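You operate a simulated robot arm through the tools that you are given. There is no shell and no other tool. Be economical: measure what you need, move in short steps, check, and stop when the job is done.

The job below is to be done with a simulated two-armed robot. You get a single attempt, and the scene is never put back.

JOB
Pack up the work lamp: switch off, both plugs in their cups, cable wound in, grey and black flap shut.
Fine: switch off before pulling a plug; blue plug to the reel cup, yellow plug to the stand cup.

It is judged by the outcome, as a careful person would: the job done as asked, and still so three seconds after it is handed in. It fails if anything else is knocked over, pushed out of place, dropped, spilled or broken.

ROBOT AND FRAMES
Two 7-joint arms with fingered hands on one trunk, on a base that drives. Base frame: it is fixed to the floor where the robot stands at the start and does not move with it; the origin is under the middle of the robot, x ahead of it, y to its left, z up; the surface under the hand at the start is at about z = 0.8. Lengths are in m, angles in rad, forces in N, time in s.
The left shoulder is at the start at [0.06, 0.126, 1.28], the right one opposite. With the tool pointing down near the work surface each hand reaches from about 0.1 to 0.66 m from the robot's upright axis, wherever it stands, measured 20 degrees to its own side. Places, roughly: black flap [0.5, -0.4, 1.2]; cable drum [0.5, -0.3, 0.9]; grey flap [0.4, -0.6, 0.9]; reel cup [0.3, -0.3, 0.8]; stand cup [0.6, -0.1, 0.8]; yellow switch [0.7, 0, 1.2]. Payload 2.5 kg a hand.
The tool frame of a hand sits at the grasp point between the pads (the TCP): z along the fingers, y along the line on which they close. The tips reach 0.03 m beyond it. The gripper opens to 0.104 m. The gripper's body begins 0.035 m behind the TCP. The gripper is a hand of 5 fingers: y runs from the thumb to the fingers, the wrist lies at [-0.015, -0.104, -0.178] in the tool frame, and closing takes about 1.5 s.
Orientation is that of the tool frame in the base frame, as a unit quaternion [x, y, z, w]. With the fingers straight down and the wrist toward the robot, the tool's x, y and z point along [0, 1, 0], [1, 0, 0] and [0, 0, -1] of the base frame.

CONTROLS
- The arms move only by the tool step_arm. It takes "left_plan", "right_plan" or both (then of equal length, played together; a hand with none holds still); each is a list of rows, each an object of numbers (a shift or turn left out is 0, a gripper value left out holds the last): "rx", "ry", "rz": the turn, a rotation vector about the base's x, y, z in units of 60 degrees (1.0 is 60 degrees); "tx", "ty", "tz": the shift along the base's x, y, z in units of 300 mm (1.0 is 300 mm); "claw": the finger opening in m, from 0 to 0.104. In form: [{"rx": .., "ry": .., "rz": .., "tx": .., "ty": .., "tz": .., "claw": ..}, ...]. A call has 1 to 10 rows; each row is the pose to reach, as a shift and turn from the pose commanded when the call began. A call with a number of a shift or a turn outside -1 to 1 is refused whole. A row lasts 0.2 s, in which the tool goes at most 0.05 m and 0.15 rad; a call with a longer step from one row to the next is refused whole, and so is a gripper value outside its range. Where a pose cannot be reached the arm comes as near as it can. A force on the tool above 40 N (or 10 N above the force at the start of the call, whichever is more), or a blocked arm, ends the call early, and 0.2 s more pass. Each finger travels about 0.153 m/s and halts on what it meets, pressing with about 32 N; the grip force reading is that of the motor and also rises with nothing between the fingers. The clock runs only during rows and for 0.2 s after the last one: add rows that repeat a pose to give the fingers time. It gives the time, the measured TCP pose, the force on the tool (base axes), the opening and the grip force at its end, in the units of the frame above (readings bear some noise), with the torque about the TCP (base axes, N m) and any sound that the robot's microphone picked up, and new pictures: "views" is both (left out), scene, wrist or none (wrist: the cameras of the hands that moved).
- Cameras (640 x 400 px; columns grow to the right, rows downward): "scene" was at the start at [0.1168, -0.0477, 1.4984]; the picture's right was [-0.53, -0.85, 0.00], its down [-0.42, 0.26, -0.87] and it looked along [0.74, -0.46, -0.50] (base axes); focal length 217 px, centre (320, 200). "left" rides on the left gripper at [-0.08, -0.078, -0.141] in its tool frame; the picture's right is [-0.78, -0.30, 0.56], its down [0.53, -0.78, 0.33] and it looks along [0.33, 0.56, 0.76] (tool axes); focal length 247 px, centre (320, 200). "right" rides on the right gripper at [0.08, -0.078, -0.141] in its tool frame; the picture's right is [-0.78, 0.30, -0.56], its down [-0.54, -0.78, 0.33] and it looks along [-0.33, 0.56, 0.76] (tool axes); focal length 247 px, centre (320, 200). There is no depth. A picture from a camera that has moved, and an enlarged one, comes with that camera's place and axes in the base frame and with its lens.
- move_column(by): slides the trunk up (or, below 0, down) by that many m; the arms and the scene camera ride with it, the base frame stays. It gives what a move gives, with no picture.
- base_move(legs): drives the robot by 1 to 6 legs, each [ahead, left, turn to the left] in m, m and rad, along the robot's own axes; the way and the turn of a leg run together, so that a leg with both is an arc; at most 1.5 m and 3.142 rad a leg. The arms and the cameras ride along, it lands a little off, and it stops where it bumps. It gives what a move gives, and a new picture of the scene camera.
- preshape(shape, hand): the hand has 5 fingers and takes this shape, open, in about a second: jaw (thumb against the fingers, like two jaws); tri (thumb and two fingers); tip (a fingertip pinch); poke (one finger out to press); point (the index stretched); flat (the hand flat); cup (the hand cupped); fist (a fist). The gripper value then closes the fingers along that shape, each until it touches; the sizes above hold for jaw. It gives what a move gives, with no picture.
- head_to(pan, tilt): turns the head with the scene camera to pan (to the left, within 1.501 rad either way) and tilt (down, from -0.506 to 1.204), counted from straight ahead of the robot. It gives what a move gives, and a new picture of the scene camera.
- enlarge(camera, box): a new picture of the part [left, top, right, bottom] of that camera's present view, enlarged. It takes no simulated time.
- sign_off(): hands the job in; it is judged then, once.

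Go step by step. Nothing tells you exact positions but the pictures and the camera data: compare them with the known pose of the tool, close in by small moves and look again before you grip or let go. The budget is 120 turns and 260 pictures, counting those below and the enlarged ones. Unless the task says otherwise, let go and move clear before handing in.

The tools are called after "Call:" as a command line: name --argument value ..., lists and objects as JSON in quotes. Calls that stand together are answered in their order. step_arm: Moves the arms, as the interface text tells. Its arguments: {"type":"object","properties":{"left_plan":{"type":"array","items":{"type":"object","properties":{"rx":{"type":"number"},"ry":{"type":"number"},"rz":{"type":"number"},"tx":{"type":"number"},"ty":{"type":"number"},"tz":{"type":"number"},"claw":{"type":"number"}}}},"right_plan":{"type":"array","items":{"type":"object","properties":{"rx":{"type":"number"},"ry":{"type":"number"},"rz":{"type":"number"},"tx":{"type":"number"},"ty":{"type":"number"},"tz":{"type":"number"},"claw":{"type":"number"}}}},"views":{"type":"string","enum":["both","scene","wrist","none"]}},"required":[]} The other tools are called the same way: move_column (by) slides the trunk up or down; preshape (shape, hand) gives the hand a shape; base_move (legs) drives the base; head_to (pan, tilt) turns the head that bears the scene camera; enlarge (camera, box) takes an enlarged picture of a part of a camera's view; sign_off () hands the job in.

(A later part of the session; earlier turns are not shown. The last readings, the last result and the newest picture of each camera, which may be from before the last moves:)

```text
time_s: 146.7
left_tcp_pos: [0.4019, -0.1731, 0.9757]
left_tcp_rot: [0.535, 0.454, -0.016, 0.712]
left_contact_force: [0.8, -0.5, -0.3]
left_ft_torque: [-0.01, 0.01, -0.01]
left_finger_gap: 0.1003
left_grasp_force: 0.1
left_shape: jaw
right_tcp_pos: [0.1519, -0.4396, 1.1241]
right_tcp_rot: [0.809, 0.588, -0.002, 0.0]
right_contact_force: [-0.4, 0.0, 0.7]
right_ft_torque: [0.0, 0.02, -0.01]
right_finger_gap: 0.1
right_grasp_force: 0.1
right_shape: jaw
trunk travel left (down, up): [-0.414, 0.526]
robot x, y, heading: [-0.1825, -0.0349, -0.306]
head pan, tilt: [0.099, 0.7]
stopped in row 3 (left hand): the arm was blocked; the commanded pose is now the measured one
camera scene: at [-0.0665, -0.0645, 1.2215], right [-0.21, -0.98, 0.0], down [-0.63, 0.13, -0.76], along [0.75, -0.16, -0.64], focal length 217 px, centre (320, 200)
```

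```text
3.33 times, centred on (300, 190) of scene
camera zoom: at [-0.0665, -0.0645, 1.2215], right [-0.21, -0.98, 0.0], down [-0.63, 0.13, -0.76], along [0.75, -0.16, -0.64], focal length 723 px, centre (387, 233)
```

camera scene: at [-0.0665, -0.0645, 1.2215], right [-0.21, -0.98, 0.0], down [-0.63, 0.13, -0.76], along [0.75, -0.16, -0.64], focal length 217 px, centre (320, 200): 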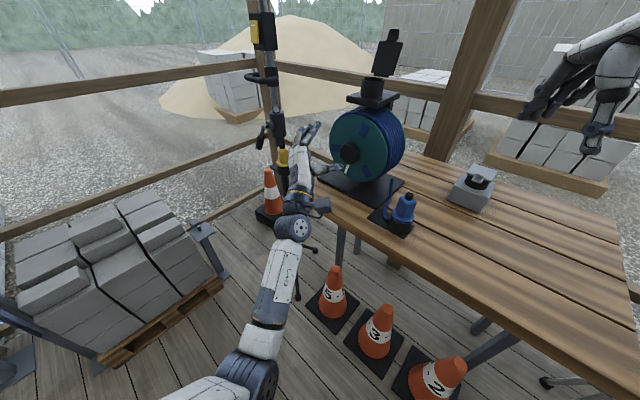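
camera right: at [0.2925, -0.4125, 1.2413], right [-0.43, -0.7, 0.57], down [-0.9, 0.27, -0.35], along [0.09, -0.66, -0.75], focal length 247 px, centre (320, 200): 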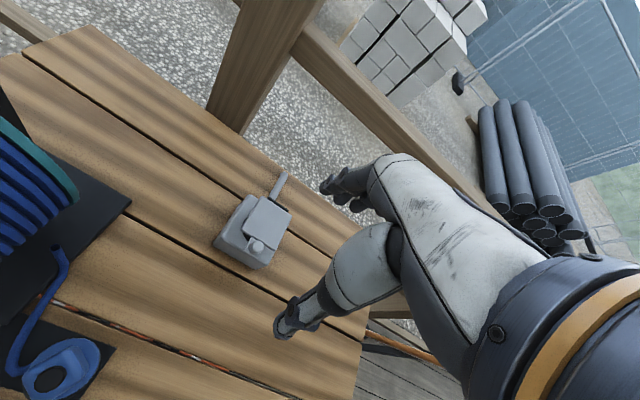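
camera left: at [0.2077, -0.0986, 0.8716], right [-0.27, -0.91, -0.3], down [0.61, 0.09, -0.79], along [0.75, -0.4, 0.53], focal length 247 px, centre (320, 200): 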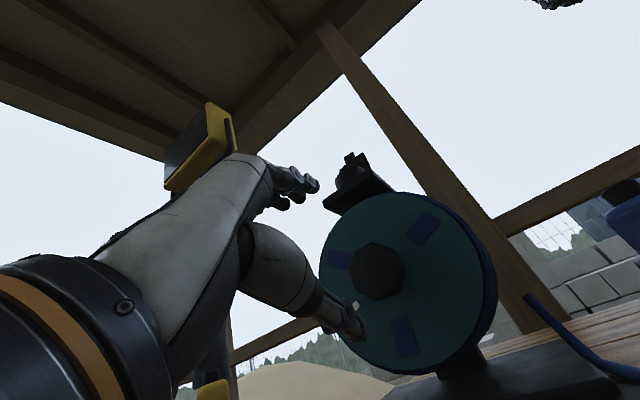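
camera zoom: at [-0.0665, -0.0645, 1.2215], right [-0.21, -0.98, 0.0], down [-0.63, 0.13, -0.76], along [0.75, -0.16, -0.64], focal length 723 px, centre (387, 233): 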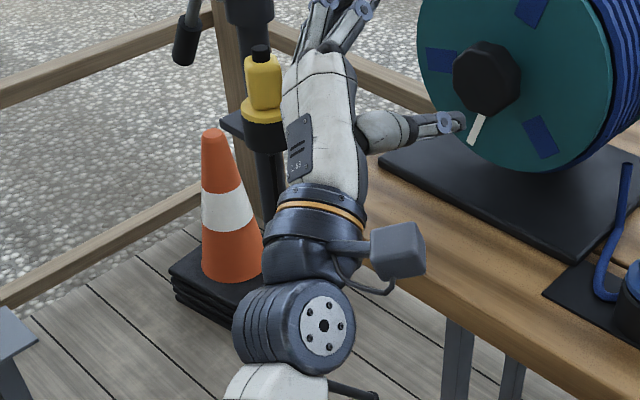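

Counter-clockwise winds it in: the drum moved about 55° and holds, and the slack is smaller. I'll roll the hand back clockwise for another stroke.

Call:
step_arm --left_plan '[{"rx": 0.07, "ry": -0.09}, {"rx": 0.15, "ry": -0.19, "tx": -0.02, "ty": 0.01}, {"rx": 0.23, "ry": -0.29, "tx": -0.04, "ty": 0.02, "tz": -0.03}, {"rx": 0.31, "ry": -0.39, "tx": -0.07, "ty": 0.03, "tz": -0.06}, {"rx": 0.39, "ry": -0.49, "tx": -0.1, "ty": 0.04, "tz": -0.09}, {"rx": 0.47, "ry": -0.59, "tx": -0.13, "ty": 0.04, "tz": -0.11}, {"rx": 0.55, "ry": -0.69, "tx": -0.13, "ty": 0.04, "tz": -0.12}, {"rx": 0.62, "ry": -0.78, "tx": -0.13, "ty": 0.04, "tz": -0.12}]' --views "scene"

```text
time_s: 148.5
left_tcp_pos: [0.3608, -0.1627, 0.939]
left_tcp_rot: [0.692, 0.12, 0.333, 0.629]
left_contact_force: [-0.2, 0.0, 0.7]
left_ft_torque: [0.02, -0.04, -0.04]
left_finger_gap: 0.0998
left_grasp_force: 0.1
left_shape: jaw
right_tcp_pos: [0.1514, -0.4403, 1.1243]
right_tcp_rot: [0.809, 0.588, -0.003, -0.001]
right_contact_force: [0.5, -0.5, 1.0]
right_ft_torque: [0.03, -0.03, 0.02]
right_finger_gap: 0.1003
right_grasp_force: 0.0
right_shape: jaw
trunk travel left (down, up): [-0.414, 0.526]
robot x, y, heading: [-0.1898, -0.0319, -0.308]
head pan, tilt: [0.099, 0.7]
camera scene: at [-0.0666, -0.0645, 1.2215], right [-0.21, -0.98, 0.0], down [-0.63, 0.13, -0.76], along [0.75, -0.16, -0.64], focal length 217 px, centre (320, 200)
```

scene: 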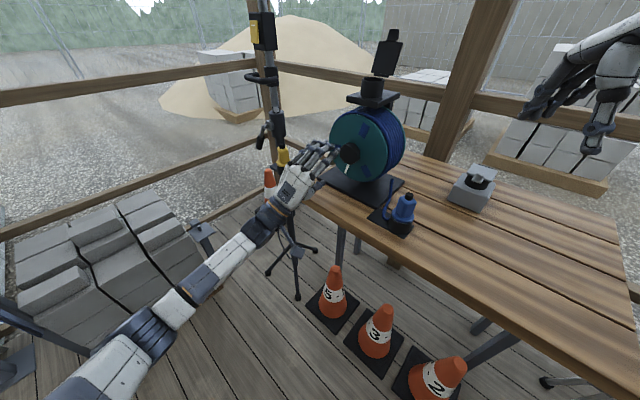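

Call:
step_arm --left_plan '[{"rx": 0.08, "ry": -0.1}, {"rx": 0.16, "ry": -0.2}, {"rx": 0.16, "ry": -0.2, "tx": 0.06, "ty": -0.078, "tz": -0.005}, {"rx": 0.16, "ry": -0.2, "tx": 0.12, "ty": -0.155, "tz": -0.01}, {"rx": 0.16, "ry": -0.2, "tx": 0.18, "ty": -0.23, "tz": -0.013}, {"rx": 0.16, "ry": -0.2, "tx": 0.225, "ty": -0.285, "tz": -0.013}]' --views "none"

Call:
step_arm --left_plan '[{"claw": 0.07}, {"claw": 0.04}, {"claw": 0.02}, {"claw": 0.0}, {"claw": 0.0}, {"claw": 0.0}, {"claw": 0.0}]' --views "none"

Call:
step_arm --left_plan '[{"rx": -0.06, "ry": 0.075}, {"rx": -0.12, "ry": 0.15}, {"rx": -0.18, "ry": 0.225}, {"rx": -0.24, "ry": 0.3}, {"rx": -0.3, "ry": 0.375}, {"rx": -0.36, "ry": 0.45}]' --views "none"

Call:
enlarge --camera "scene" --box '[320, 80, 440, 240]'

```text
time_s: 149.9
left_tcp_pos: [0.4302, -0.2479, 0.9348]
left_tcp_rot: [0.703, 0.027, 0.412, 0.579]
left_contact_force: [-0.6, 0.6, 0.4]
left_ft_torque: [0.01, -0.03, 0.01]
left_finger_gap: 0.0999
left_grasp_force: 0.0
left_shape: jaw
left hand out of reach, approached as far as the arm can: row 2, 3, 4, 5
right_tcp_pos: [0.1513, -0.4394, 1.1243]
right_tcp_rot: [0.808, 0.589, -0.002, -0.001]
right_contact_force: [-0.1, -0.1, -0.3]
right_ft_torque: [-0.04, 0.03, -0.02]
right_finger_gap: 0.1
right_grasp_force: 0.2
right_shape: jaw
trunk travel left (down, up): [-0.414, 0.526]
robot x, y, heading: [-0.188, -0.0346, -0.31]
head pan, tilt: [0.099, 0.7]
```

```text
time_s: 151.5
left_tcp_pos: [0.4322, -0.2489, 0.933]
left_tcp_rot: [0.705, 0.028, 0.41, 0.579]
left_contact_force: [11.4, -8.6, -3.9]
left_ft_torque: [0.08, 0.08, 0.1]
left_finger_gap: 0.0456
left_grasp_force: 32.1
left_shape: jaw
right_tcp_pos: [0.1534, -0.4417, 1.1238]
right_tcp_rot: [0.808, 0.589, -0.002, -0.001]
right_contact_force: [0.2, 0.6, 0.5]
right_ft_torque: [0.0, -0.01, -0.01]
right_finger_gap: 0.1003
right_grasp_force: 0.0
right_shape: jaw
trunk travel left (down, up): [-0.414, 0.526]
robot x, y, heading: [-0.1901, -0.0336, -0.306]
head pan, tilt: [0.099, 0.7]
```

```text
time_s: 152.9
left_tcp_pos: [0.4301, -0.2501, 0.9347]
left_tcp_rot: [0.66, 0.239, 0.224, 0.676]
left_contact_force: [17.7, -16.5, 1.4]
left_ft_torque: [0.37, 0.22, -0.05]
left_finger_gap: 0.0451
left_grasp_force: 31.9
left_shape: jaw
right_tcp_pos: [0.1538, -0.4413, 1.1238]
right_tcp_rot: [0.809, 0.588, -0.002, -0.001]
right_contact_force: [-0.2, -0.2, 0.1]
right_ft_torque: [-0.02, -0.04, 0.0]
right_finger_gap: 0.1002
right_grasp_force: 0.2
right_shape: jaw
trunk travel left (down, up): [-0.414, 0.526]
robot x, y, heading: [-0.1879, -0.0324, -0.311]
head pan, tilt: [0.099, 0.7]
```

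```text
2.50 times, centred on (380, 160) of scene
camera zoom: at [-0.0649, -0.0664, 1.2213], right [-0.21, -0.98, 0.0], down [-0.63, 0.14, -0.76], along [0.75, -0.16, -0.65], focal length 542 px, centre (170, 300)
```

zoom: 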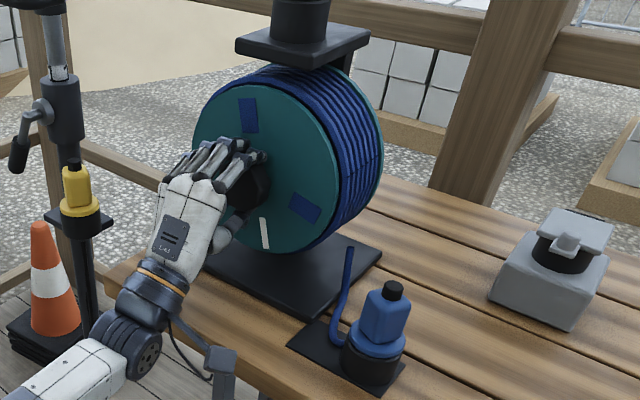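

Call:
step_arm --left_plan '[{"rx": -0.06, "ry": 0.075}, {"rx": -0.12, "ry": 0.15}, {"rx": -0.18, "ry": 0.225}, {"rx": -0.24, "ry": 0.3}, {"rx": -0.3, "ry": 0.375}, {"rx": -0.34, "ry": 0.425}]' --views "none"

Call:
enlarge --camera "scene" --box '[320, 80, 440, 240]'

```text
time_s: 154.3
left_tcp_pos: [0.4304, -0.2495, 0.9352]
left_tcp_rot: [0.564, 0.417, 0.03, 0.712]
left_contact_force: [20.3, -22.0, 6.7]
left_ft_torque: [0.35, 0.17, -0.36]
left_finger_gap: 0.0454
left_grasp_force: 32.0
left_shape: jaw
right_tcp_pos: [0.1523, -0.4421, 1.1231]
right_tcp_rot: [0.808, 0.589, -0.002, -0.001]
right_contact_force: [1.2, -0.7, -0.2]
right_ft_torque: [-0.01, 0.02, 0.0]
right_finger_gap: 0.1003
right_grasp_force: 0.1
right_shape: jaw
trunk travel left (down, up): [-0.414, 0.526]
robot x, y, heading: [-0.1882, -0.0358, -0.31]
head pan, tilt: [0.099, 0.7]
```

```text
2.50 times, centred on (380, 160) of scene
camera zoom: at [-0.0651, -0.0666, 1.2213], right [-0.21, -0.98, 0.0], down [-0.63, 0.14, -0.76], along [0.75, -0.16, -0.65], focal length 542 px, centre (170, 300)
```

zoom: 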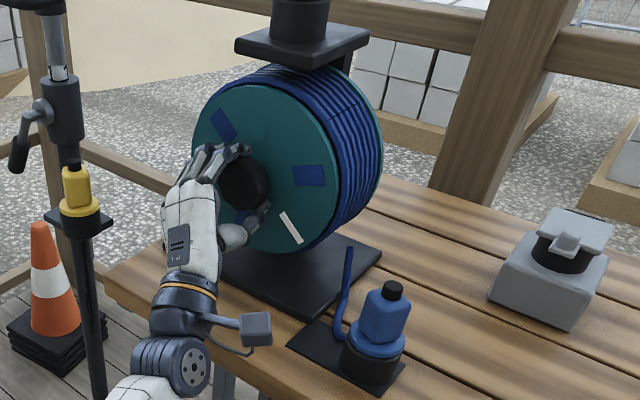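

Call:
enlarge --camera "scene" --box '[360, 165, 430, 240]'

Call:
step_arm --left_plan '[{"rx": -0.03, "ry": 0.037}, {"rx": -0.06, "ry": 0.075}]' --views "none"

Call:
step_arm --left_plan '[{"claw": 0.03}, {"claw": 0.06}, {"claw": 0.09}, {"claw": 0.1}, {"tx": -0.04, "ty": 0.05}, {"tx": -0.08, "ty": 0.1}, {"tx": -0.12, "ty": 0.15}]' --views "none"

Call:
step_arm --left_plan '[{"rx": 0.07, "ry": -0.09, "tx": -0.02, "ty": 0.03}, {"rx": 0.15, "ry": -0.19, "tx": -0.04, "ty": 0.06}, {"rx": 0.23, "ry": -0.29, "tx": -0.06, "ty": 0.08}, {"rx": 0.31, "ry": -0.39, "tx": -0.08, "ty": 0.1}, {"rx": 0.39, "ry": -0.49, "tx": -0.1, "ty": 0.12}, {"rx": 0.47, "ry": -0.59, "tx": -0.1, "ty": 0.12}, {"rx": 0.55, "ry": -0.69, "tx": -0.1, "ty": 0.12}, {"rx": 0.62, "ry": -0.78, "tx": -0.1, "ty": 0.12}]' --views "scene"

```text
5.33 times, centred on (395, 202) of scene
camera zoom: at [-0.0651, -0.0666, 1.2213], right [-0.21, -0.98, 0.0], down [-0.63, 0.14, -0.76], along [0.75, -0.16, -0.65], focal length 1157 px, centre (-80, 187)
```

zoom: 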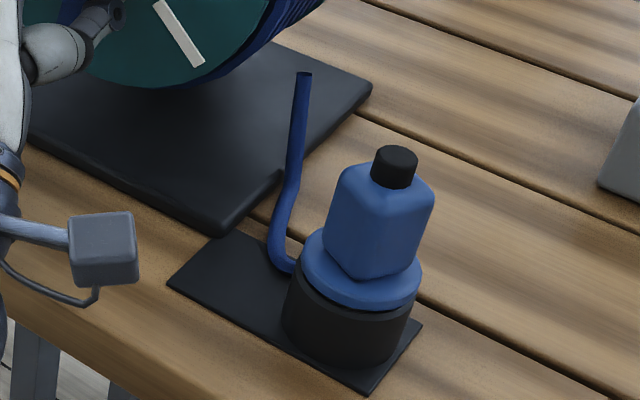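

```text
time_s: 154.9
left_tcp_pos: [0.4303, -0.249, 0.9347]
left_tcp_rot: [0.542, 0.444, -0.006, 0.713]
left_contact_force: [21.3, -21.0, 6.8]
left_ft_torque: [0.35, 0.14, -0.44]
left_finger_gap: 0.0453
left_grasp_force: 31.4
left_shape: jaw
right_tcp_pos: [0.1522, -0.4417, 1.1227]
right_tcp_rot: [0.809, 0.588, -0.003, -0.001]
right_contact_force: [-0.3, -0.2, 0.4]
right_ft_torque: [0.03, -0.01, 0.0]
right_finger_gap: 0.1002
right_grasp_force: 0.0
right_shape: jaw
trunk travel left (down, up): [-0.414, 0.526]
robot x, y, heading: [-0.189, -0.033, -0.306]
head pan, tilt: [0.099, 0.7]
```

```text
time_s: 156.5
left_tcp_pos: [0.3915, -0.2031, 0.9351]
left_tcp_rot: [0.541, 0.444, -0.006, 0.714]
left_contact_force: [1.0, -0.4, -0.6]
left_ft_torque: [0.01, 0.01, -0.02]
left_finger_gap: 0.1001
left_grasp_force: 0.0
left_shape: jaw
right_tcp_pos: [0.1512, -0.4403, 1.1244]
right_tcp_rot: [0.808, 0.589, -0.002, 0.0]
right_contact_force: [0.3, -0.4, 0.0]
right_ft_torque: [0.01, 0.02, -0.03]
right_finger_gap: 0.1001
right_grasp_force: 0.1
right_shape: jaw
trunk travel left (down, up): [-0.414, 0.526]
robot x, y, heading: [-0.1859, -0.0307, -0.304]
head pan, tilt: [0.099, 0.7]
```

```text
time_s: 158.3
left_tcp_pos: [0.3635, -0.1671, 0.9352]
left_tcp_rot: [0.694, 0.108, 0.344, 0.624]
left_contact_force: [0.2, 0.4, 0.5]
left_ft_torque: [-0.01, 0.02, -0.02]
left_finger_gap: 0.1001
left_grasp_force: 0.1
left_shape: jaw
right_tcp_pos: [0.1516, -0.4395, 1.125]
right_tcp_rot: [0.809, 0.588, -0.002, -0.001]
right_contact_force: [0.0, -0.3, 0.0]
right_ft_torque: [-0.01, -0.01, 0.0]
right_finger_gap: 0.1002
right_grasp_force: 0.0
right_shape: jaw
trunk travel left (down, up): [-0.414, 0.526]
robot x, y, heading: [-0.1894, -0.0324, -0.308]
head pan, tilt: [0.099, 0.7]
camera scene: at [-0.0666, -0.0645, 1.2215], right [-0.21, -0.98, 0.0], down [-0.63, 0.13, -0.76], along [0.75, -0.16, -0.64], focal length 217 px, centre (320, 200)
```

scene: 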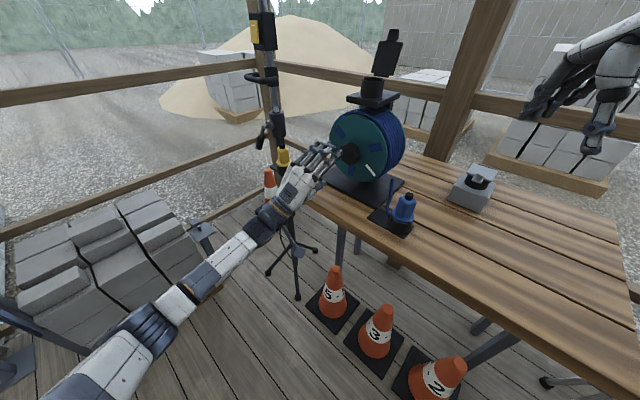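

The slack keeps shrinking with each stroke. Repeating the stroke.

Call:
step_arm --left_plan '[{"rx": 0.06, "ry": -0.075, "tx": 0.06, "ty": -0.073}, {"rx": 0.12, "ry": -0.15, "tx": 0.12, "ty": -0.146}, {"rx": 0.12, "ry": -0.15, "tx": 0.18, "ty": -0.22}, {"rx": 0.12, "ry": -0.15, "tx": 0.222, "ty": -0.271}, {"rx": 0.12, "ry": -0.15, "tx": 0.222, "ty": -0.271, "claw": 0.06}, {"rx": 0.12, "ry": -0.15, "tx": 0.222, "ty": -0.271, "claw": 0.02}, {"rx": 0.12, "ry": -0.15, "tx": 0.222, "ty": -0.271, "claw": 0.0}, {"rx": 0.12, "ry": -0.15, "tx": 0.222, "ty": -0.271, "claw": 0.0}, {"rx": 0.12, "ry": -0.15, "tx": 0.222, "ty": -0.271, "claw": 0.0}, {"rx": 0.12, "ry": -0.15, "tx": 0.222, "ty": -0.271, "claw": 0.0}]' --views "none"

Call:
step_arm --left_plan '[{"rx": -0.06, "ry": 0.075}, {"rx": -0.12, "ry": 0.15}, {"rx": -0.18, "ry": 0.225}, {"rx": -0.24, "ry": 0.3}, {"rx": -0.3, "ry": 0.375}, {"rx": -0.36, "ry": 0.45}, {"rx": -0.42, "ry": 0.525}, {"rx": -0.48, "ry": 0.6}, {"rx": -0.54, "ry": 0.675}, {"rx": -0.6, "ry": 0.75}]' --views "none"

Call:
enlarge --camera "scene" --box '[320, 110, 430, 240]'

```text
time_s: 160.5
left_tcp_pos: [0.4306, -0.2491, 0.933]
left_tcp_rot: [0.702, 0.038, 0.405, 0.584]
left_contact_force: [11.6, -8.0, -3.4]
left_ft_torque: [0.12, 0.05, 0.07]
left_finger_gap: 0.0464
left_grasp_force: 32.1
left_shape: jaw
left hand out of reach, approached as far as the arm can: row 2, 3
right_tcp_pos: [0.1521, -0.4411, 1.1223]
right_tcp_rot: [0.808, 0.589, -0.003, -0.001]
right_contact_force: [0.1, -0.4, 0.8]
right_ft_torque: [0.0, 0.0, 0.0]
right_finger_gap: 0.1004
right_grasp_force: 0.1
right_shape: jaw
trunk travel left (down, up): [-0.414, 0.526]
robot x, y, heading: [-0.1846, -0.0344, -0.311]
head pan, tilt: [0.099, 0.7]
```

```text
time_s: 162.7
left_tcp_pos: [0.4301, -0.25, 0.9349]
left_tcp_rot: [0.59, 0.375, 0.077, 0.711]
left_contact_force: [13.3, -13.2, 4.9]
left_ft_torque: [0.35, 0.16, -0.18]
left_finger_gap: 0.0456
left_grasp_force: 32.5
left_shape: jaw
right_tcp_pos: [0.1523, -0.441, 1.1237]
right_tcp_rot: [0.808, 0.589, -0.002, 0.0]
right_contact_force: [-0.7, 0.5, -0.4]
right_ft_torque: [0.02, 0.0, -0.02]
right_finger_gap: 0.1002
right_grasp_force: 0.0
right_shape: jaw
trunk travel left (down, up): [-0.414, 0.526]
robot x, y, heading: [-0.185, -0.0349, -0.306]
head pan, tilt: [0.099, 0.7]
```

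```text
3.08 times, centred on (375, 175) of scene
camera zoom: at [-0.0657, -0.0658, 1.2214], right [-0.21, -0.98, 0.0], down [-0.63, 0.13, -0.76], along [0.75, -0.16, -0.65], focal length 668 px, centre (151, 277)
```

zoom: 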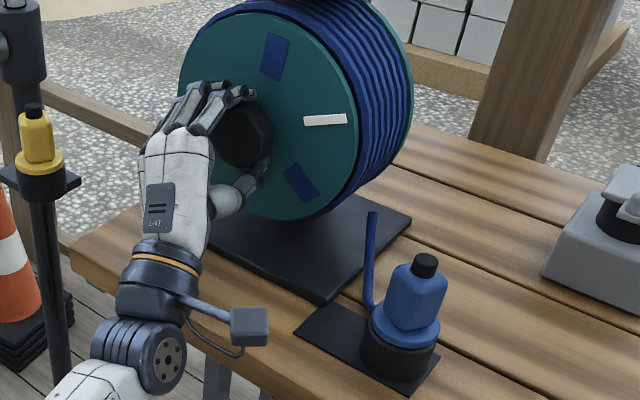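

Call:
step_arm --left_plan '[{"rx": -0.04, "ry": 0.05}, {"rx": -0.08, "ry": 0.1}, {"rx": -0.12, "ry": 0.15}, {"rx": -0.15, "ry": 0.19}]' --views "none"

Call:
enlarge --camera "scene" --box '[360, 165, 430, 240]'

```text
time_s: 163.7
left_tcp_pos: [0.4295, -0.2488, 0.9344]
left_tcp_rot: [0.538, 0.448, -0.011, 0.714]
left_contact_force: [16.5, -14.8, 6.2]
left_ft_torque: [0.29, 0.09, -0.32]
left_finger_gap: 0.0462
left_grasp_force: 31.5
left_shape: jaw
right_tcp_pos: [0.1535, -0.4409, 1.1238]
right_tcp_rot: [0.809, 0.588, -0.001, -0.001]
right_contact_force: [0.6, 0.2, -0.7]
right_ft_torque: [-0.02, 0.0, -0.05]
right_finger_gap: 0.1003
right_grasp_force: 0.0
right_shape: jaw
trunk travel left (down, up): [-0.414, 0.526]
robot x, y, heading: [-0.1855, -0.0345, -0.305]
head pan, tilt: [0.099, 0.7]
```

```text
5.33 times, centred on (395, 202) of scene
camera zoom: at [-0.0656, -0.0659, 1.2214], right [-0.21, -0.98, 0.0], down [-0.63, 0.13, -0.76], along [0.75, -0.16, -0.65], focal length 1157 px, centre (-80, 187)
```

zoom: 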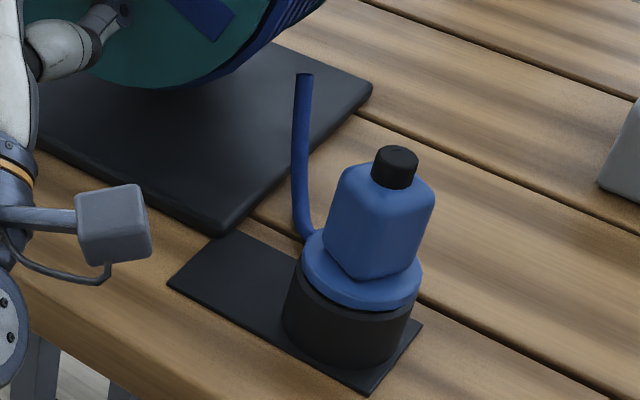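

Call:
step_arm --left_plan '[{"claw": 0.05}, {"claw": 0.09}, {"claw": 0.1}, {"tx": -0.05, "ty": 0.065}, {"tx": -0.11, "ty": 0.14}, {"tx": -0.17, "ty": 0.215}, {"tx": -0.22, "ty": 0.27}]' --views "none"

Call:
step_arm --left_plan '[{"rx": 0.08, "ry": -0.1}, {"rx": 0.16, "ry": -0.2}, {"rx": 0.24, "ry": -0.3}, {"rx": 0.32, "ry": -0.4}, {"rx": 0.4, "ry": -0.5}, {"rx": 0.48, "ry": -0.6}, {"rx": 0.56, "ry": -0.7}]' --views "none"

Call:
step_arm --left_plan '[{"tx": 0.06, "ty": -0.073}, {"tx": 0.12, "ty": -0.146}, {"tx": 0.18, "ty": -0.22}, {"tx": 0.22, "ty": -0.27}, {"tx": 0.22, "ty": -0.27, "claw": 0.06}, {"tx": 0.22, "ty": -0.27, "claw": 0.02}, {"tx": 0.22, "ty": -0.27, "claw": 0.0}, {"tx": 0.22, "ty": -0.27, "claw": 0.0}, {"tx": 0.22, "ty": -0.27, "claw": 0.0}, {"tx": 0.22, "ty": -0.27, "claw": 0.0}]' --views "none"

Call:
step_arm --left_plan '[{"rx": -0.05, "ry": 0.062}, {"rx": -0.1, "ry": 0.125}, {"rx": -0.15, "ry": 0.187}, {"rx": -0.2, "ry": 0.25}, {"rx": -0.25, "ry": 0.312}, {"rx": -0.3, "ry": 0.375}]' --views "none"

Call:
enlarge --camera "scene" --box '[330, 100, 430, 240]'

```text
time_s: 165.3
left_tcp_pos: [0.3647, -0.167, 0.9376]
left_tcp_rot: [0.537, 0.448, -0.009, 0.714]
left_contact_force: [0.6, -0.1, 0.6]
left_ft_torque: [0.0, -0.02, -0.01]
left_finger_gap: 0.1001
left_grasp_force: 0.0
left_shape: jaw
right_tcp_pos: [0.1516, -0.4395, 1.1242]
right_tcp_rot: [0.808, 0.589, -0.002, 0.0]
right_contact_force: [-0.6, 0.0, -0.1]
right_ft_torque: [-0.01, 0.0, 0.01]
right_finger_gap: 0.1003
right_grasp_force: 0.0
right_shape: jaw
trunk travel left (down, up): [-0.414, 0.526]
robot x, y, heading: [-0.19, -0.0341, -0.309]
head pan, tilt: [0.099, 0.7]
```

```text
time_s: 166.9
left_tcp_pos: [0.3642, -0.1669, 0.935]
left_tcp_rot: [0.685, 0.15, 0.307, 0.643]
left_contact_force: [0.5, 0.6, 0.4]
left_ft_torque: [-0.02, 0.05, 0.02]
left_finger_gap: 0.1
left_grasp_force: 0.0
left_shape: jaw
right_tcp_pos: [0.1507, -0.4401, 1.1253]
right_tcp_rot: [0.809, 0.588, -0.001, 0.0]
right_contact_force: [0.3, 0.7, 0.0]
right_ft_torque: [-0.03, 0.01, -0.04]
right_finger_gap: 0.1002
right_grasp_force: 0.2
right_shape: jaw
trunk travel left (down, up): [-0.414, 0.526]
robot x, y, heading: [-0.1868, -0.0314, -0.307]
head pan, tilt: [0.099, 0.7]
```

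```text
time_s: 169.1
left_tcp_pos: [0.4303, -0.2493, 0.9339]
left_tcp_rot: [0.686, 0.151, 0.306, 0.643]
left_contact_force: [9.1, -8.8, -2.7]
left_ft_torque: [0.11, 0.0, 0.05]
left_finger_gap: 0.0465
left_grasp_force: 32.5
left_shape: jaw
right_tcp_pos: [0.152, -0.4412, 1.1227]
right_tcp_rot: [0.808, 0.589, -0.003, -0.001]
right_contact_force: [0.0, -0.1, 0.3]
right_ft_torque: [-0.01, -0.01, 0.02]
right_finger_gap: 0.1003
right_grasp_force: 0.0
right_shape: jaw
trunk travel left (down, up): [-0.414, 0.526]
robot x, y, heading: [-0.191, -0.0336, -0.311]
head pan, tilt: [0.099, 0.7]
```

```text
time_s: 170.5
left_tcp_pos: [0.4302, -0.2487, 0.9354]
left_tcp_rot: [0.623, 0.319, 0.139, 0.701]
left_contact_force: [9.4, -11.4, 1.9]
left_ft_torque: [0.27, 0.13, -0.09]
left_finger_gap: 0.0463
left_grasp_force: 31.9
left_shape: jaw
right_tcp_pos: [0.1522, -0.4407, 1.1235]
right_tcp_rot: [0.809, 0.588, -0.001, -0.001]
right_contact_force: [0.3, 0.1, 0.9]
right_ft_torque: [0.04, -0.02, 0.02]
right_finger_gap: 0.1
right_grasp_force: 0.0
right_shape: jaw
trunk travel left (down, up): [-0.414, 0.526]
robot x, y, heading: [-0.1881, -0.0371, -0.306]
head pan, tilt: [0.099, 0.7]
```

```text
2.86 times, centred on (380, 170) of scene
camera zoom: at [-0.0658, -0.0658, 1.2215], right [-0.21, -0.98, 0.0], down [-0.63, 0.13, -0.76], along [0.75, -0.16, -0.65], focal length 620 px, centre (149, 286)
```

zoom: 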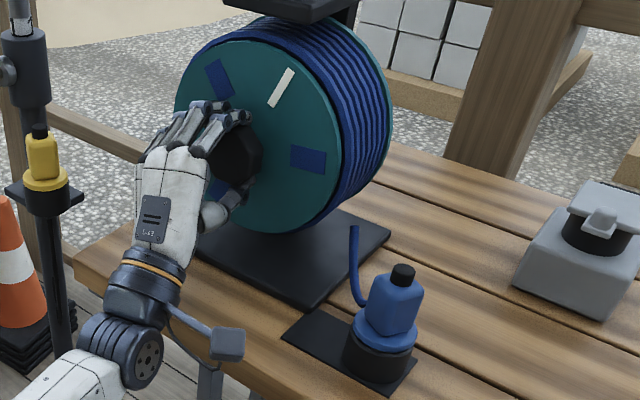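

Call:
enlarge --camera "scene" --box '[365, 170, 415, 225]'

Call:
step_arm --left_plan '[{"rx": -0.05, "ry": 0.062}, {"rx": -0.1, "ry": 0.125}, {"rx": -0.15, "ry": 0.187}, {"rx": -0.2, "ry": 0.25}]' --views "none"

Call:
enlarge --camera "scene" --box '[365, 170, 415, 225]'

```text
7.27 times, centred on (390, 198) of scene
camera zoom: at [-0.0658, -0.0658, 1.2215], right [-0.21, -0.98, 0.0], down [-0.63, 0.13, -0.76], along [0.75, -0.16, -0.65], focal length 1578 px, centre (-189, 218)
```

zoom: 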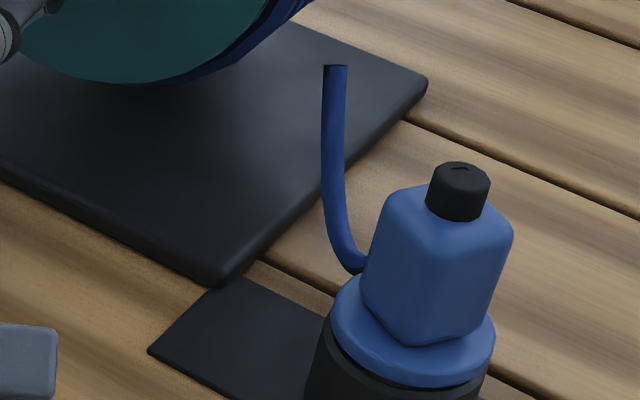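

```text
time_s: 171.5
left_tcp_pos: [0.4297, -0.2504, 0.9353]
left_tcp_rot: [0.56, 0.42, 0.025, 0.714]
left_contact_force: [11.6, -14.6, 5.6]
left_ft_torque: [0.22, 0.07, -0.25]
left_finger_gap: 0.0462
left_grasp_force: 32.3
left_shape: jaw
right_tcp_pos: [0.1521, -0.4417, 1.1231]
right_tcp_rot: [0.808, 0.588, -0.001, -0.001]
right_contact_force: [-0.6, -0.1, 0.3]
right_ft_torque: [-0.02, 0.03, 0.0]
right_finger_gap: 0.1004
right_grasp_force: 0.1
right_shape: jaw
trunk travel left (down, up): [-0.414, 0.526]
robot x, y, heading: [-0.1888, -0.0313, -0.307]
head pan, tilt: [0.099, 0.7]
```

```text
7.27 times, centred on (390, 198) of scene
camera zoom: at [-0.0659, -0.0658, 1.2215], right [-0.21, -0.98, 0.0], down [-0.63, 0.13, -0.76], along [0.75, -0.16, -0.64], focal length 1578 px, centre (-189, 218)
```

zoom: 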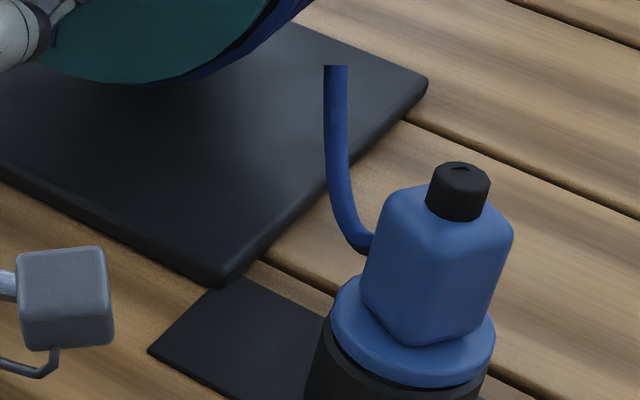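

Slack is still shrinking with no resistance yet. I'll do another full stroke.

Call:
step_arm --left_plan '[{"claw": 0.05}, {"claw": 0.09}, {"claw": 0.1}, {"tx": -0.05, "ty": 0.065}, {"tx": -0.11, "ty": 0.14}, {"tx": -0.17, "ty": 0.215}, {"tx": -0.22, "ty": 0.27}]' --views "none"

Call:
step_arm --left_plan '[{"rx": 0.08, "ry": -0.1}, {"rx": 0.16, "ry": -0.2}, {"rx": 0.24, "ry": -0.3}, {"rx": 0.32, "ry": -0.4}, {"rx": 0.4, "ry": -0.5}, {"rx": 0.48, "ry": -0.6}, {"rx": 0.56, "ry": -0.7}, {"rx": 0.62, "ry": -0.78}]' --views "none"

Call:
step_arm --left_plan '[{"tx": 0.06, "ty": -0.073}, {"tx": 0.12, "ty": -0.146}, {"tx": 0.18, "ty": -0.22}, {"tx": 0.22, "ty": -0.27}, {"tx": 0.22, "ty": -0.27, "claw": 0.06}, {"tx": 0.22, "ty": -0.27, "claw": 0.02}, {"tx": 0.22, "ty": -0.27, "claw": 0.0}, {"tx": 0.22, "ty": -0.27, "claw": 0.0}, {"tx": 0.22, "ty": -0.27, "claw": 0.0}, {"tx": 0.22, "ty": -0.27, "claw": 0.0}]' --views "none"

Call:
step_arm --left_plan '[{"rx": -0.06, "ry": 0.075}, {"rx": -0.12, "ry": 0.15}, {"rx": -0.18, "ry": 0.225}, {"rx": -0.24, "ry": 0.3}, {"rx": -0.3, "ry": 0.375}, {"rx": -0.36, "ry": 0.45}, {"rx": -0.42, "ry": 0.525}, {"rx": -0.48, "ry": 0.6}, {"rx": -0.54, "ry": 0.675}, {"rx": -0.58, "ry": 0.725}]' --views "none"

Call:
enlarge --camera "scene" --box '[330, 110, 430, 230]'

```text
time_s: 173.1
left_tcp_pos: [0.3639, -0.1663, 0.9356]
left_tcp_rot: [0.56, 0.419, 0.023, 0.714]
left_contact_force: [0.5, 0.1, -0.3]
left_ft_torque: [0.03, -0.01, -0.02]
left_finger_gap: 0.0999
left_grasp_force: 0.0
left_shape: jaw
right_tcp_pos: [0.1517, -0.4413, 1.1238]
right_tcp_rot: [0.808, 0.589, -0.002, 0.0]
right_contact_force: [0.2, 0.1, 0.2]
right_ft_torque: [0.0, 0.0, 0.0]
right_finger_gap: 0.0998
right_grasp_force: 0.2
right_shape: jaw
trunk travel left (down, up): [-0.414, 0.526]
robot x, y, heading: [-0.1882, -0.0388, -0.309]
head pan, tilt: [0.099, 0.7]
```

```text
time_s: 174.9
left_tcp_pos: [0.3649, -0.1673, 0.9348]
left_tcp_rot: [0.698, 0.077, 0.369, 0.609]
left_contact_force: [-0.3, 0.3, 0.5]
left_ft_torque: [-0.04, 0.03, -0.04]
left_finger_gap: 0.1
left_grasp_force: 0.1
left_shape: jaw
right_tcp_pos: [0.1501, -0.4397, 1.1238]
right_tcp_rot: [0.809, 0.588, -0.003, 0.0]
right_contact_force: [0.5, -0.6, -0.4]
right_ft_torque: [-0.01, -0.02, -0.03]
right_finger_gap: 0.1003
right_grasp_force: 0.1
right_shape: jaw
trunk travel left (down, up): [-0.414, 0.526]
robot x, y, heading: [-0.1878, -0.0363, -0.307]
head pan, tilt: [0.099, 0.7]
```

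```text
time_s: 177.1
left_tcp_pos: [0.431, -0.2486, 0.9333]
left_tcp_rot: [0.698, 0.078, 0.37, 0.608]
left_contact_force: [7.8, -8.4, -3.5]
left_ft_torque: [0.15, 0.05, 0.03]
left_finger_gap: 0.0461
left_grasp_force: 31.8
left_shape: jaw
right_tcp_pos: [0.1522, -0.4408, 1.1234]
right_tcp_rot: [0.809, 0.588, -0.002, -0.001]
right_contact_force: [-0.5, 0.6, 0.3]
right_ft_torque: [-0.04, -0.01, 0.01]
right_finger_gap: 0.1003
right_grasp_force: 0.1
right_shape: jaw
trunk travel left (down, up): [-0.414, 0.526]
robot x, y, heading: [-0.1882, -0.035, -0.308]
head pan, tilt: [0.099, 0.7]
```

```text
time_s: 179.2
left_tcp_pos: [0.4275, -0.2572, 0.9358]
left_tcp_rot: [0.593, 0.371, 0.074, 0.71]
left_contact_force: [13.6, -15.5, 3.0]
left_ft_torque: [0.57, -1.1, -0.34]
left_finger_gap: 0.0361
left_grasp_force: 32.3
left_shape: jaw
right_tcp_pos: [0.1519, -0.441, 1.123]
right_tcp_rot: [0.809, 0.588, -0.002, -0.002]
right_contact_force: [-0.3, -0.2, -0.6]
right_ft_torque: [0.01, 0.02, 0.01]
right_finger_gap: 0.1002
right_grasp_force: 0.1
right_shape: jaw
trunk travel left (down, up): [-0.414, 0.526]
robot x, y, heading: [-0.1875, -0.0351, -0.311]
head pan, tilt: [0.099, 0.7]
stopped in row 10 (left hand): the force on the tool passed its limit at 40 N (the readings are from after the stop); the commanded pose is now the measured one
```

```text
3.33 times, centred on (380, 170) of scene
camera zoom: at [-0.0652, -0.0663, 1.2213], right [-0.21, -0.98, 0.0], down [-0.63, 0.14, -0.76], along [0.75, -0.16, -0.65], focal length 723 px, centre (120, 300)
```

zoom: 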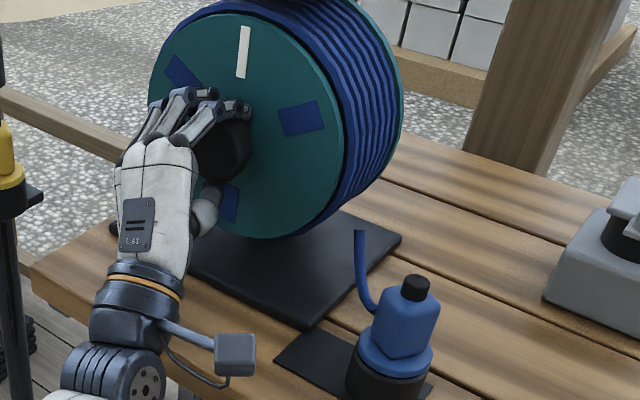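

The drum now resists and the fingers slipped on the hex, so it has reached its wound-in stop. I'll release, retract and check.

Call:
step_arm --left_plan '[{"claw": 0.05}, {"claw": 0.09}, {"claw": 0.1}, {"tx": -0.05, "ty": 0.065}, {"tx": -0.11, "ty": 0.14}, {"tx": -0.17, "ty": 0.215}, {"tx": -0.22, "ty": 0.28}, {"tx": -0.27, "ty": 0.35}, {"tx": -0.32, "ty": 0.42}]' --views "scene"

Call:
enlarge --camera "scene" --box '[320, 80, 430, 240]'

```text
time_s: 181.2
left_tcp_pos: [0.3293, -0.125, 0.938]
left_tcp_rot: [0.59, 0.373, 0.074, 0.712]
left_contact_force: [-0.4, -0.7, -0.9]
left_ft_torque: [-0.01, 0.03, 0.02]
left_finger_gap: 0.1002
left_grasp_force: 0.1
left_shape: jaw
right_tcp_pos: [0.1509, -0.4402, 1.123]
right_tcp_rot: [0.809, 0.588, -0.003, -0.001]
right_contact_force: [0.6, 0.3, 0.2]
right_ft_torque: [0.0, 0.02, -0.01]
right_finger_gap: 0.1003
right_grasp_force: 0.2
right_shape: jaw
trunk travel left (down, up): [-0.414, 0.526]
robot x, y, heading: [-0.1863, -0.0358, -0.307]
head pan, tilt: [0.099, 0.7]
camera scene: at [-0.0666, -0.0648, 1.2216], right [-0.21, -0.98, 0.0], down [-0.63, 0.13, -0.77], along [0.75, -0.16, -0.64], focal length 217 px, centre (320, 200)
```

scene: 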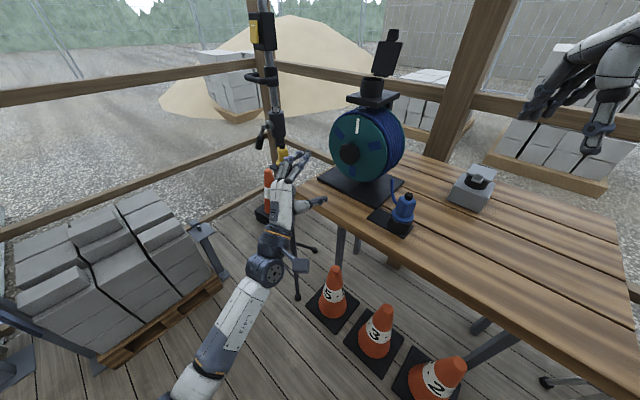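

```text
2.50 times, centred on (375, 160) of scene
camera zoom: at [-0.0666, -0.0648, 1.2216], right [-0.21, -0.98, 0.0], down [-0.63, 0.13, -0.77], along [0.75, -0.16, -0.64], focal length 542 px, centre (182, 300)
```

zoom: 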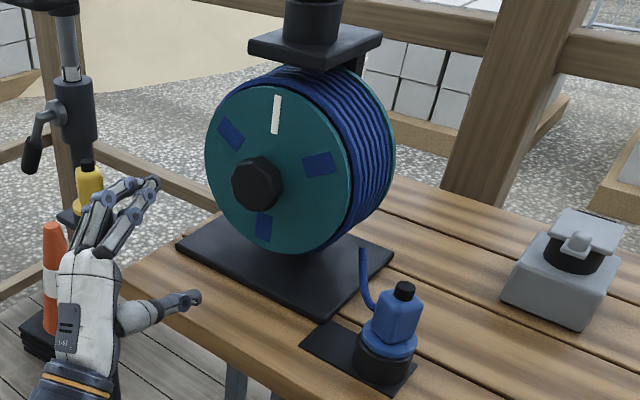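

The white mark sits exactly at the top and the plug is undisturbed. Now the black flap: first I'll bring the left arm back the way it came and tuck it.

Call:
step_arm --left_plan '[{"rx": 0.07, "ry": -0.09, "tx": -0.02, "ty": 0.05, "tz": 0.07}, {"rx": 0.14, "ry": -0.18, "tx": -0.04, "ty": 0.11, "tz": 0.14}, {"rx": 0.22, "ry": -0.28, "tx": -0.06, "ty": 0.17, "tz": 0.21}, {"rx": 0.3, "ry": -0.38, "tx": -0.08, "ty": 0.23, "tz": 0.28}, {"rx": 0.37, "ry": -0.47, "tx": -0.085, "ty": 0.28, "tz": 0.35}]' --views "none"

Call:
step_arm --left_plan '[{"rx": 0.09, "ry": 0.072}, {"rx": 0.18, "ry": 0.144}, {"rx": 0.27, "ry": 0.216}, {"rx": 0.36, "ry": 0.288}, {"rx": 0.46, "ry": 0.366}]' --views "none"

Call:
step_arm --left_plan '[{"rz": 0.11, "ty": 0.04}, {"rz": 0.22, "ty": 0.08}, {"rz": 0.33, "ty": 0.13}, {"rz": 0.44, "ty": 0.18}, {"rz": 0.56, "ty": 0.23, "tx": 0.03}]' --views "none"

Call:
step_arm --left_plan '[{"rx": 0.03, "ry": 0.09, "tx": -0.08, "ty": -0.04, "tz": 0.03}, {"rx": 0.06, "ry": 0.18, "tx": -0.16, "ty": -0.08, "tz": 0.06}, {"rx": 0.09, "ry": 0.27, "tx": -0.24, "ty": -0.12, "tz": 0.09}, {"rx": 0.12, "ry": 0.36, "tx": -0.33, "ty": -0.16, "tz": 0.12}, {"rx": 0.15, "ry": 0.45, "tx": -0.42, "ty": -0.2, "tz": 0.16}, {"rx": 0.17, "ry": 0.54, "tx": -0.52, "ty": -0.24, "tz": 0.2}, {"rx": 0.19, "ry": 0.6, "tx": -0.62, "ty": -0.28, "tz": 0.24}]' --views "scene"

Call:
move_column --by 0.28

Call:
preshape --hand "right" --shape "poke"

```text
time_s: 182.4
left_tcp_pos: [0.3055, -0.042, 1.0425]
left_tcp_rot: [0.679, 0.168, 0.285, 0.655]
left_contact_force: [-0.6, -0.5, 0.4]
left_ft_torque: [0.0, 0.01, 0.0]
left_finger_gap: 0.1002
left_grasp_force: 0.0
left_shape: jaw
right_tcp_pos: [0.1504, -0.4401, 1.1248]
right_tcp_rot: [0.808, 0.589, -0.002, -0.001]
right_contact_force: [0.3, -0.3, 0.9]
right_ft_torque: [0.0, 0.0, -0.01]
right_finger_gap: 0.1002
right_grasp_force: 0.1
right_shape: jaw
trunk travel left (down, up): [-0.414, 0.526]
robot x, y, heading: [-0.1873, -0.0375, -0.308]
head pan, tilt: [0.099, 0.7]
```

```text
time_s: 183.6
left_tcp_pos: [0.3061, -0.042, 1.0396]
left_tcp_rot: [0.857, 0.219, 0.181, 0.431]
left_contact_force: [-0.6, 0.8, 6.7]
left_ft_torque: [0.37, 0.13, 0.01]
left_finger_gap: 0.1006
left_grasp_force: 0.2
left_shape: jaw
right_tcp_pos: [0.1507, -0.4406, 1.123]
right_tcp_rot: [0.808, 0.589, -0.003, 0.0]
right_contact_force: [0.1, 0.3, 0.0]
right_ft_torque: [-0.01, 0.03, -0.03]
right_finger_gap: 0.1004
right_grasp_force: 0.0
right_shape: jaw
trunk travel left (down, up): [-0.414, 0.526]
robot x, y, heading: [-0.1869, -0.0345, -0.307]
head pan, tilt: [0.099, 0.7]
```

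```text
time_s: 184.8
left_tcp_pos: [0.315, 0.0274, 1.0415]
left_tcp_rot: [0.757, 0.456, 0.3, 0.36]
left_contact_force: [1.1, -0.7, -0.3]
left_ft_torque: [0.01, 0.0, 0.0]
left_finger_gap: 0.0999
left_grasp_force: 0.0
left_shape: jaw
right_tcp_pos: [0.1516, -0.4402, 1.1251]
right_tcp_rot: [0.808, 0.589, -0.002, 0.0]
right_contact_force: [0.0, 0.1, 0.0]
right_ft_torque: [0.02, -0.02, 0.01]
right_finger_gap: 0.1003
right_grasp_force: 0.1
right_shape: jaw
trunk travel left (down, up): [-0.414, 0.526]
robot x, y, heading: [-0.1876, -0.0358, -0.306]
head pan, tilt: [0.099, 0.7]
```

```text
time_s: 186.4
left_tcp_pos: [0.1292, -0.0571, 1.1137]
left_tcp_rot: [0.843, 0.516, 0.091, 0.121]
left_contact_force: [-0.3, -0.2, 0.0]
left_ft_torque: [0.06, 0.01, 0.01]
left_finger_gap: 0.1003
left_grasp_force: 0.1
left_shape: jaw
left hand out of reach, approached as far as the arm can: row 1, 2, 3
right_tcp_pos: [0.1512, -0.441, 1.1238]
right_tcp_rot: [0.808, 0.589, -0.003, -0.001]
right_contact_force: [-0.3, -0.2, -0.5]
right_ft_torque: [0.0, -0.01, 0.02]
right_finger_gap: 0.1003
right_grasp_force: 0.0
right_shape: jaw
trunk travel left (down, up): [-0.414, 0.526]
robot x, y, heading: [-0.1853, -0.0326, -0.304]
head pan, tilt: [0.099, 0.7]
camera scene: at [-0.0658, -0.0627, 1.2224], right [-0.18, -0.98, 0.0], down [-0.63, 0.12, -0.77], along [0.76, -0.14, -0.64], focal length 217 px, centre (320, 200)
```

scene: 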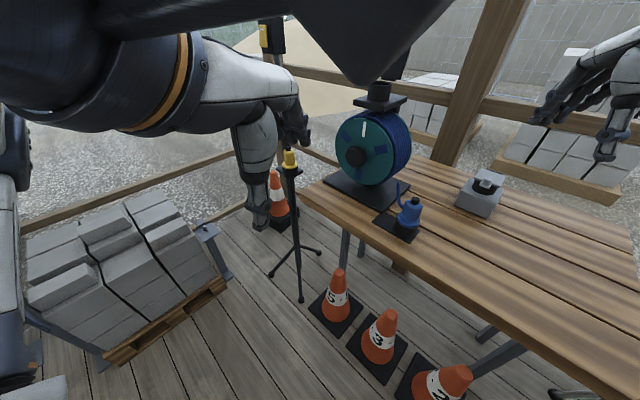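

```text
time_s: 189.2
left_tcp_pos: [0.1286, -0.0571, 1.3929]
left_tcp_rot: [0.844, 0.512, 0.094, 0.125]
left_contact_force: [-0.1, 0.7, -0.4]
left_ft_torque: [0.01, 0.01, 0.01]
left_finger_gap: 0.1
left_grasp_force: 0.0
left_shape: jaw
right_tcp_pos: [0.1515, -0.4408, 1.4039]
right_tcp_rot: [0.808, 0.589, -0.002, 0.0]
right_contact_force: [-0.2, -0.7, -0.1]
right_ft_torque: [-0.01, 0.01, -0.02]
right_finger_gap: 0.1002
right_grasp_force: 0.0
right_shape: jaw
trunk travel left (down, up): [-0.694, 0.246]
robot x, y, heading: [-0.189, -0.0319, -0.309]
head pan, tilt: [0.099, 0.7]
```

```text
time_s: 190.1
left_tcp_pos: [0.1299, -0.0584, 1.394]
left_tcp_rot: [0.844, 0.512, 0.095, 0.126]
left_contact_force: [0.9, 0.6, -0.4]
left_ft_torque: [0.0, 0.02, 0.01]
left_finger_gap: 0.0999
left_grasp_force: 0.1
left_shape: jaw
right_tcp_pos: [0.1511, -0.4396, 1.4052]
right_tcp_rot: [0.808, 0.589, -0.002, 0.0]
right_contact_force: [0.0, 0.6, -0.7]
right_ft_torque: [0.02, -0.01, -0.05]
right_finger_gap: 0.0
right_grasp_force: 0.0
right_shape: poke
trunk travel left (down, up): [-0.694, 0.246]
robot x, y, heading: [-0.1884, -0.0397, -0.307]
head pan, tilt: [0.099, 0.7]
```

Call:
base_move --legs '[[0.255, 0.072, 0]]'

Call:
step_arm --right_plan '[{"tx": 0.09, "ty": 0.03, "tz": -0.05}, {"tx": 0.18, "ty": 0.06, "tz": -0.12}, {"tx": 0.28, "ty": 0.1, "tz": -0.2}, {"tx": 0.38, "ty": 0.13, "tz": -0.28}, {"tx": 0.44, "ty": 0.15, "tz": -0.35}]'

Call:
enlarge --camera "right" --box '[200, 100, 440, 340]'

```text
time_s: 192.0
left_tcp_pos: [0.3942, -0.0656, 1.393]
left_tcp_rot: [0.844, 0.513, 0.094, 0.126]
left_contact_force: [-0.2, -0.4, -0.6]
left_ft_torque: [0.01, 0.04, 0.02]
left_finger_gap: 0.1001
left_grasp_force: 0.1
left_shape: jaw
right_tcp_pos: [0.4166, -0.4494, 1.4043]
right_tcp_rot: [0.809, 0.588, -0.002, 0.001]
right_contact_force: [0.4, 0.5, 1.1]
right_ft_torque: [0.02, -0.01, 0.03]
right_finger_gap: 0.0
right_grasp_force: 0.1
right_shape: poke
trunk travel left (down, up): [-0.694, 0.246]
robot x, y, heading: [0.076, -0.042, -0.309]
head pan, tilt: [0.099, 0.7]
camera scene: at [0.1993, -0.0702, 1.501], right [-0.16, -0.99, 0.0], down [-0.64, 0.1, -0.76], along [0.75, -0.12, -0.65], focal length 217 px, centre (320, 200)
```

scene: 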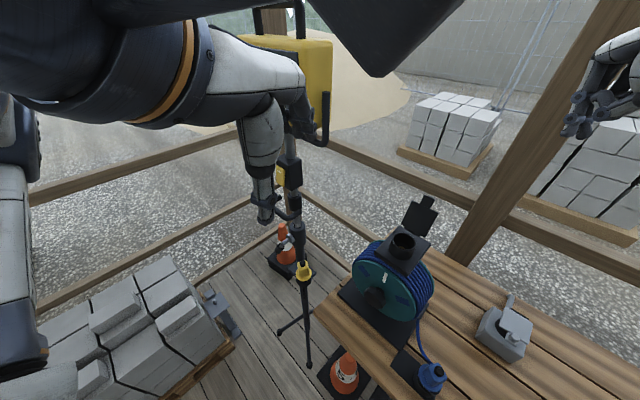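

```text
time_s: 193.2
left_tcp_pos: [0.394, -0.0672, 1.394]
left_tcp_rot: [0.844, 0.514, 0.094, 0.125]
left_contact_force: [-1.1, 0.1, 0.0]
left_ft_torque: [-0.01, 0.01, 0.02]
left_finger_gap: 0.0999
left_grasp_force: 0.0
left_shape: jaw
right_tcp_pos: [0.5488, -0.4039, 1.2979]
right_tcp_rot: [0.809, 0.587, -0.002, 0.0]
right_contact_force: [-0.6, 0.2, 0.5]
right_ft_torque: [0.0, 0.01, -0.03]
right_finger_gap: 0.0003
right_grasp_force: 0.0
right_shape: poke
trunk travel left (down, up): [-0.694, 0.246]
robot x, y, heading: [0.079, -0.0428, -0.307]
head pan, tilt: [0.099, 0.7]
camera scene: at [0.199, -0.0708, 1.5011], right [-0.17, -0.99, 0.0], down [-0.64, 0.11, -0.76], along [0.75, -0.13, -0.65], focal length 217 px, centre (320, 200)
camera right: at [0.4992, -0.3033, 1.4401], right [0.04, -0.83, 0.56], down [-0.91, -0.27, -0.33], along [0.42, -0.49, -0.76], focal length 247 px, centre (320, 200)
```

scene: 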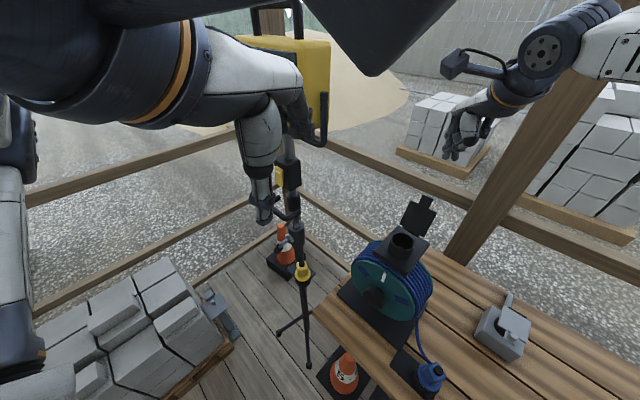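
right: 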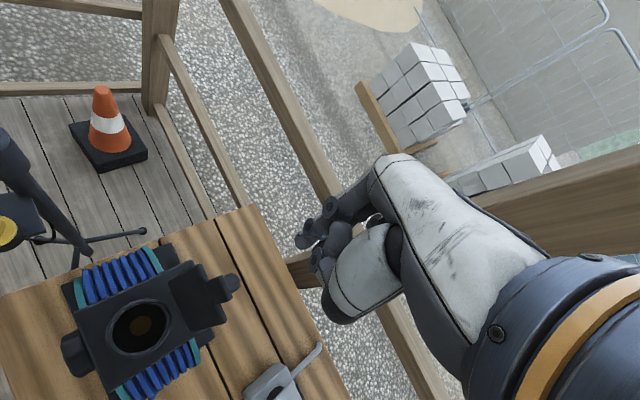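

```text
1.67 times, centred on (320, 220) of right
camera zoom: at [0.4992, -0.3033, 1.4401], right [0.04, -0.83, 0.56], down [-0.91, -0.27, -0.33], along [0.42, -0.49, -0.76], focal length 412 px, centre (320, 167)
```

zoom: 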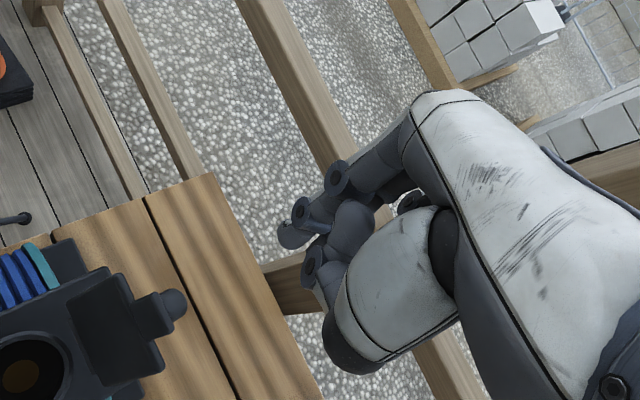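

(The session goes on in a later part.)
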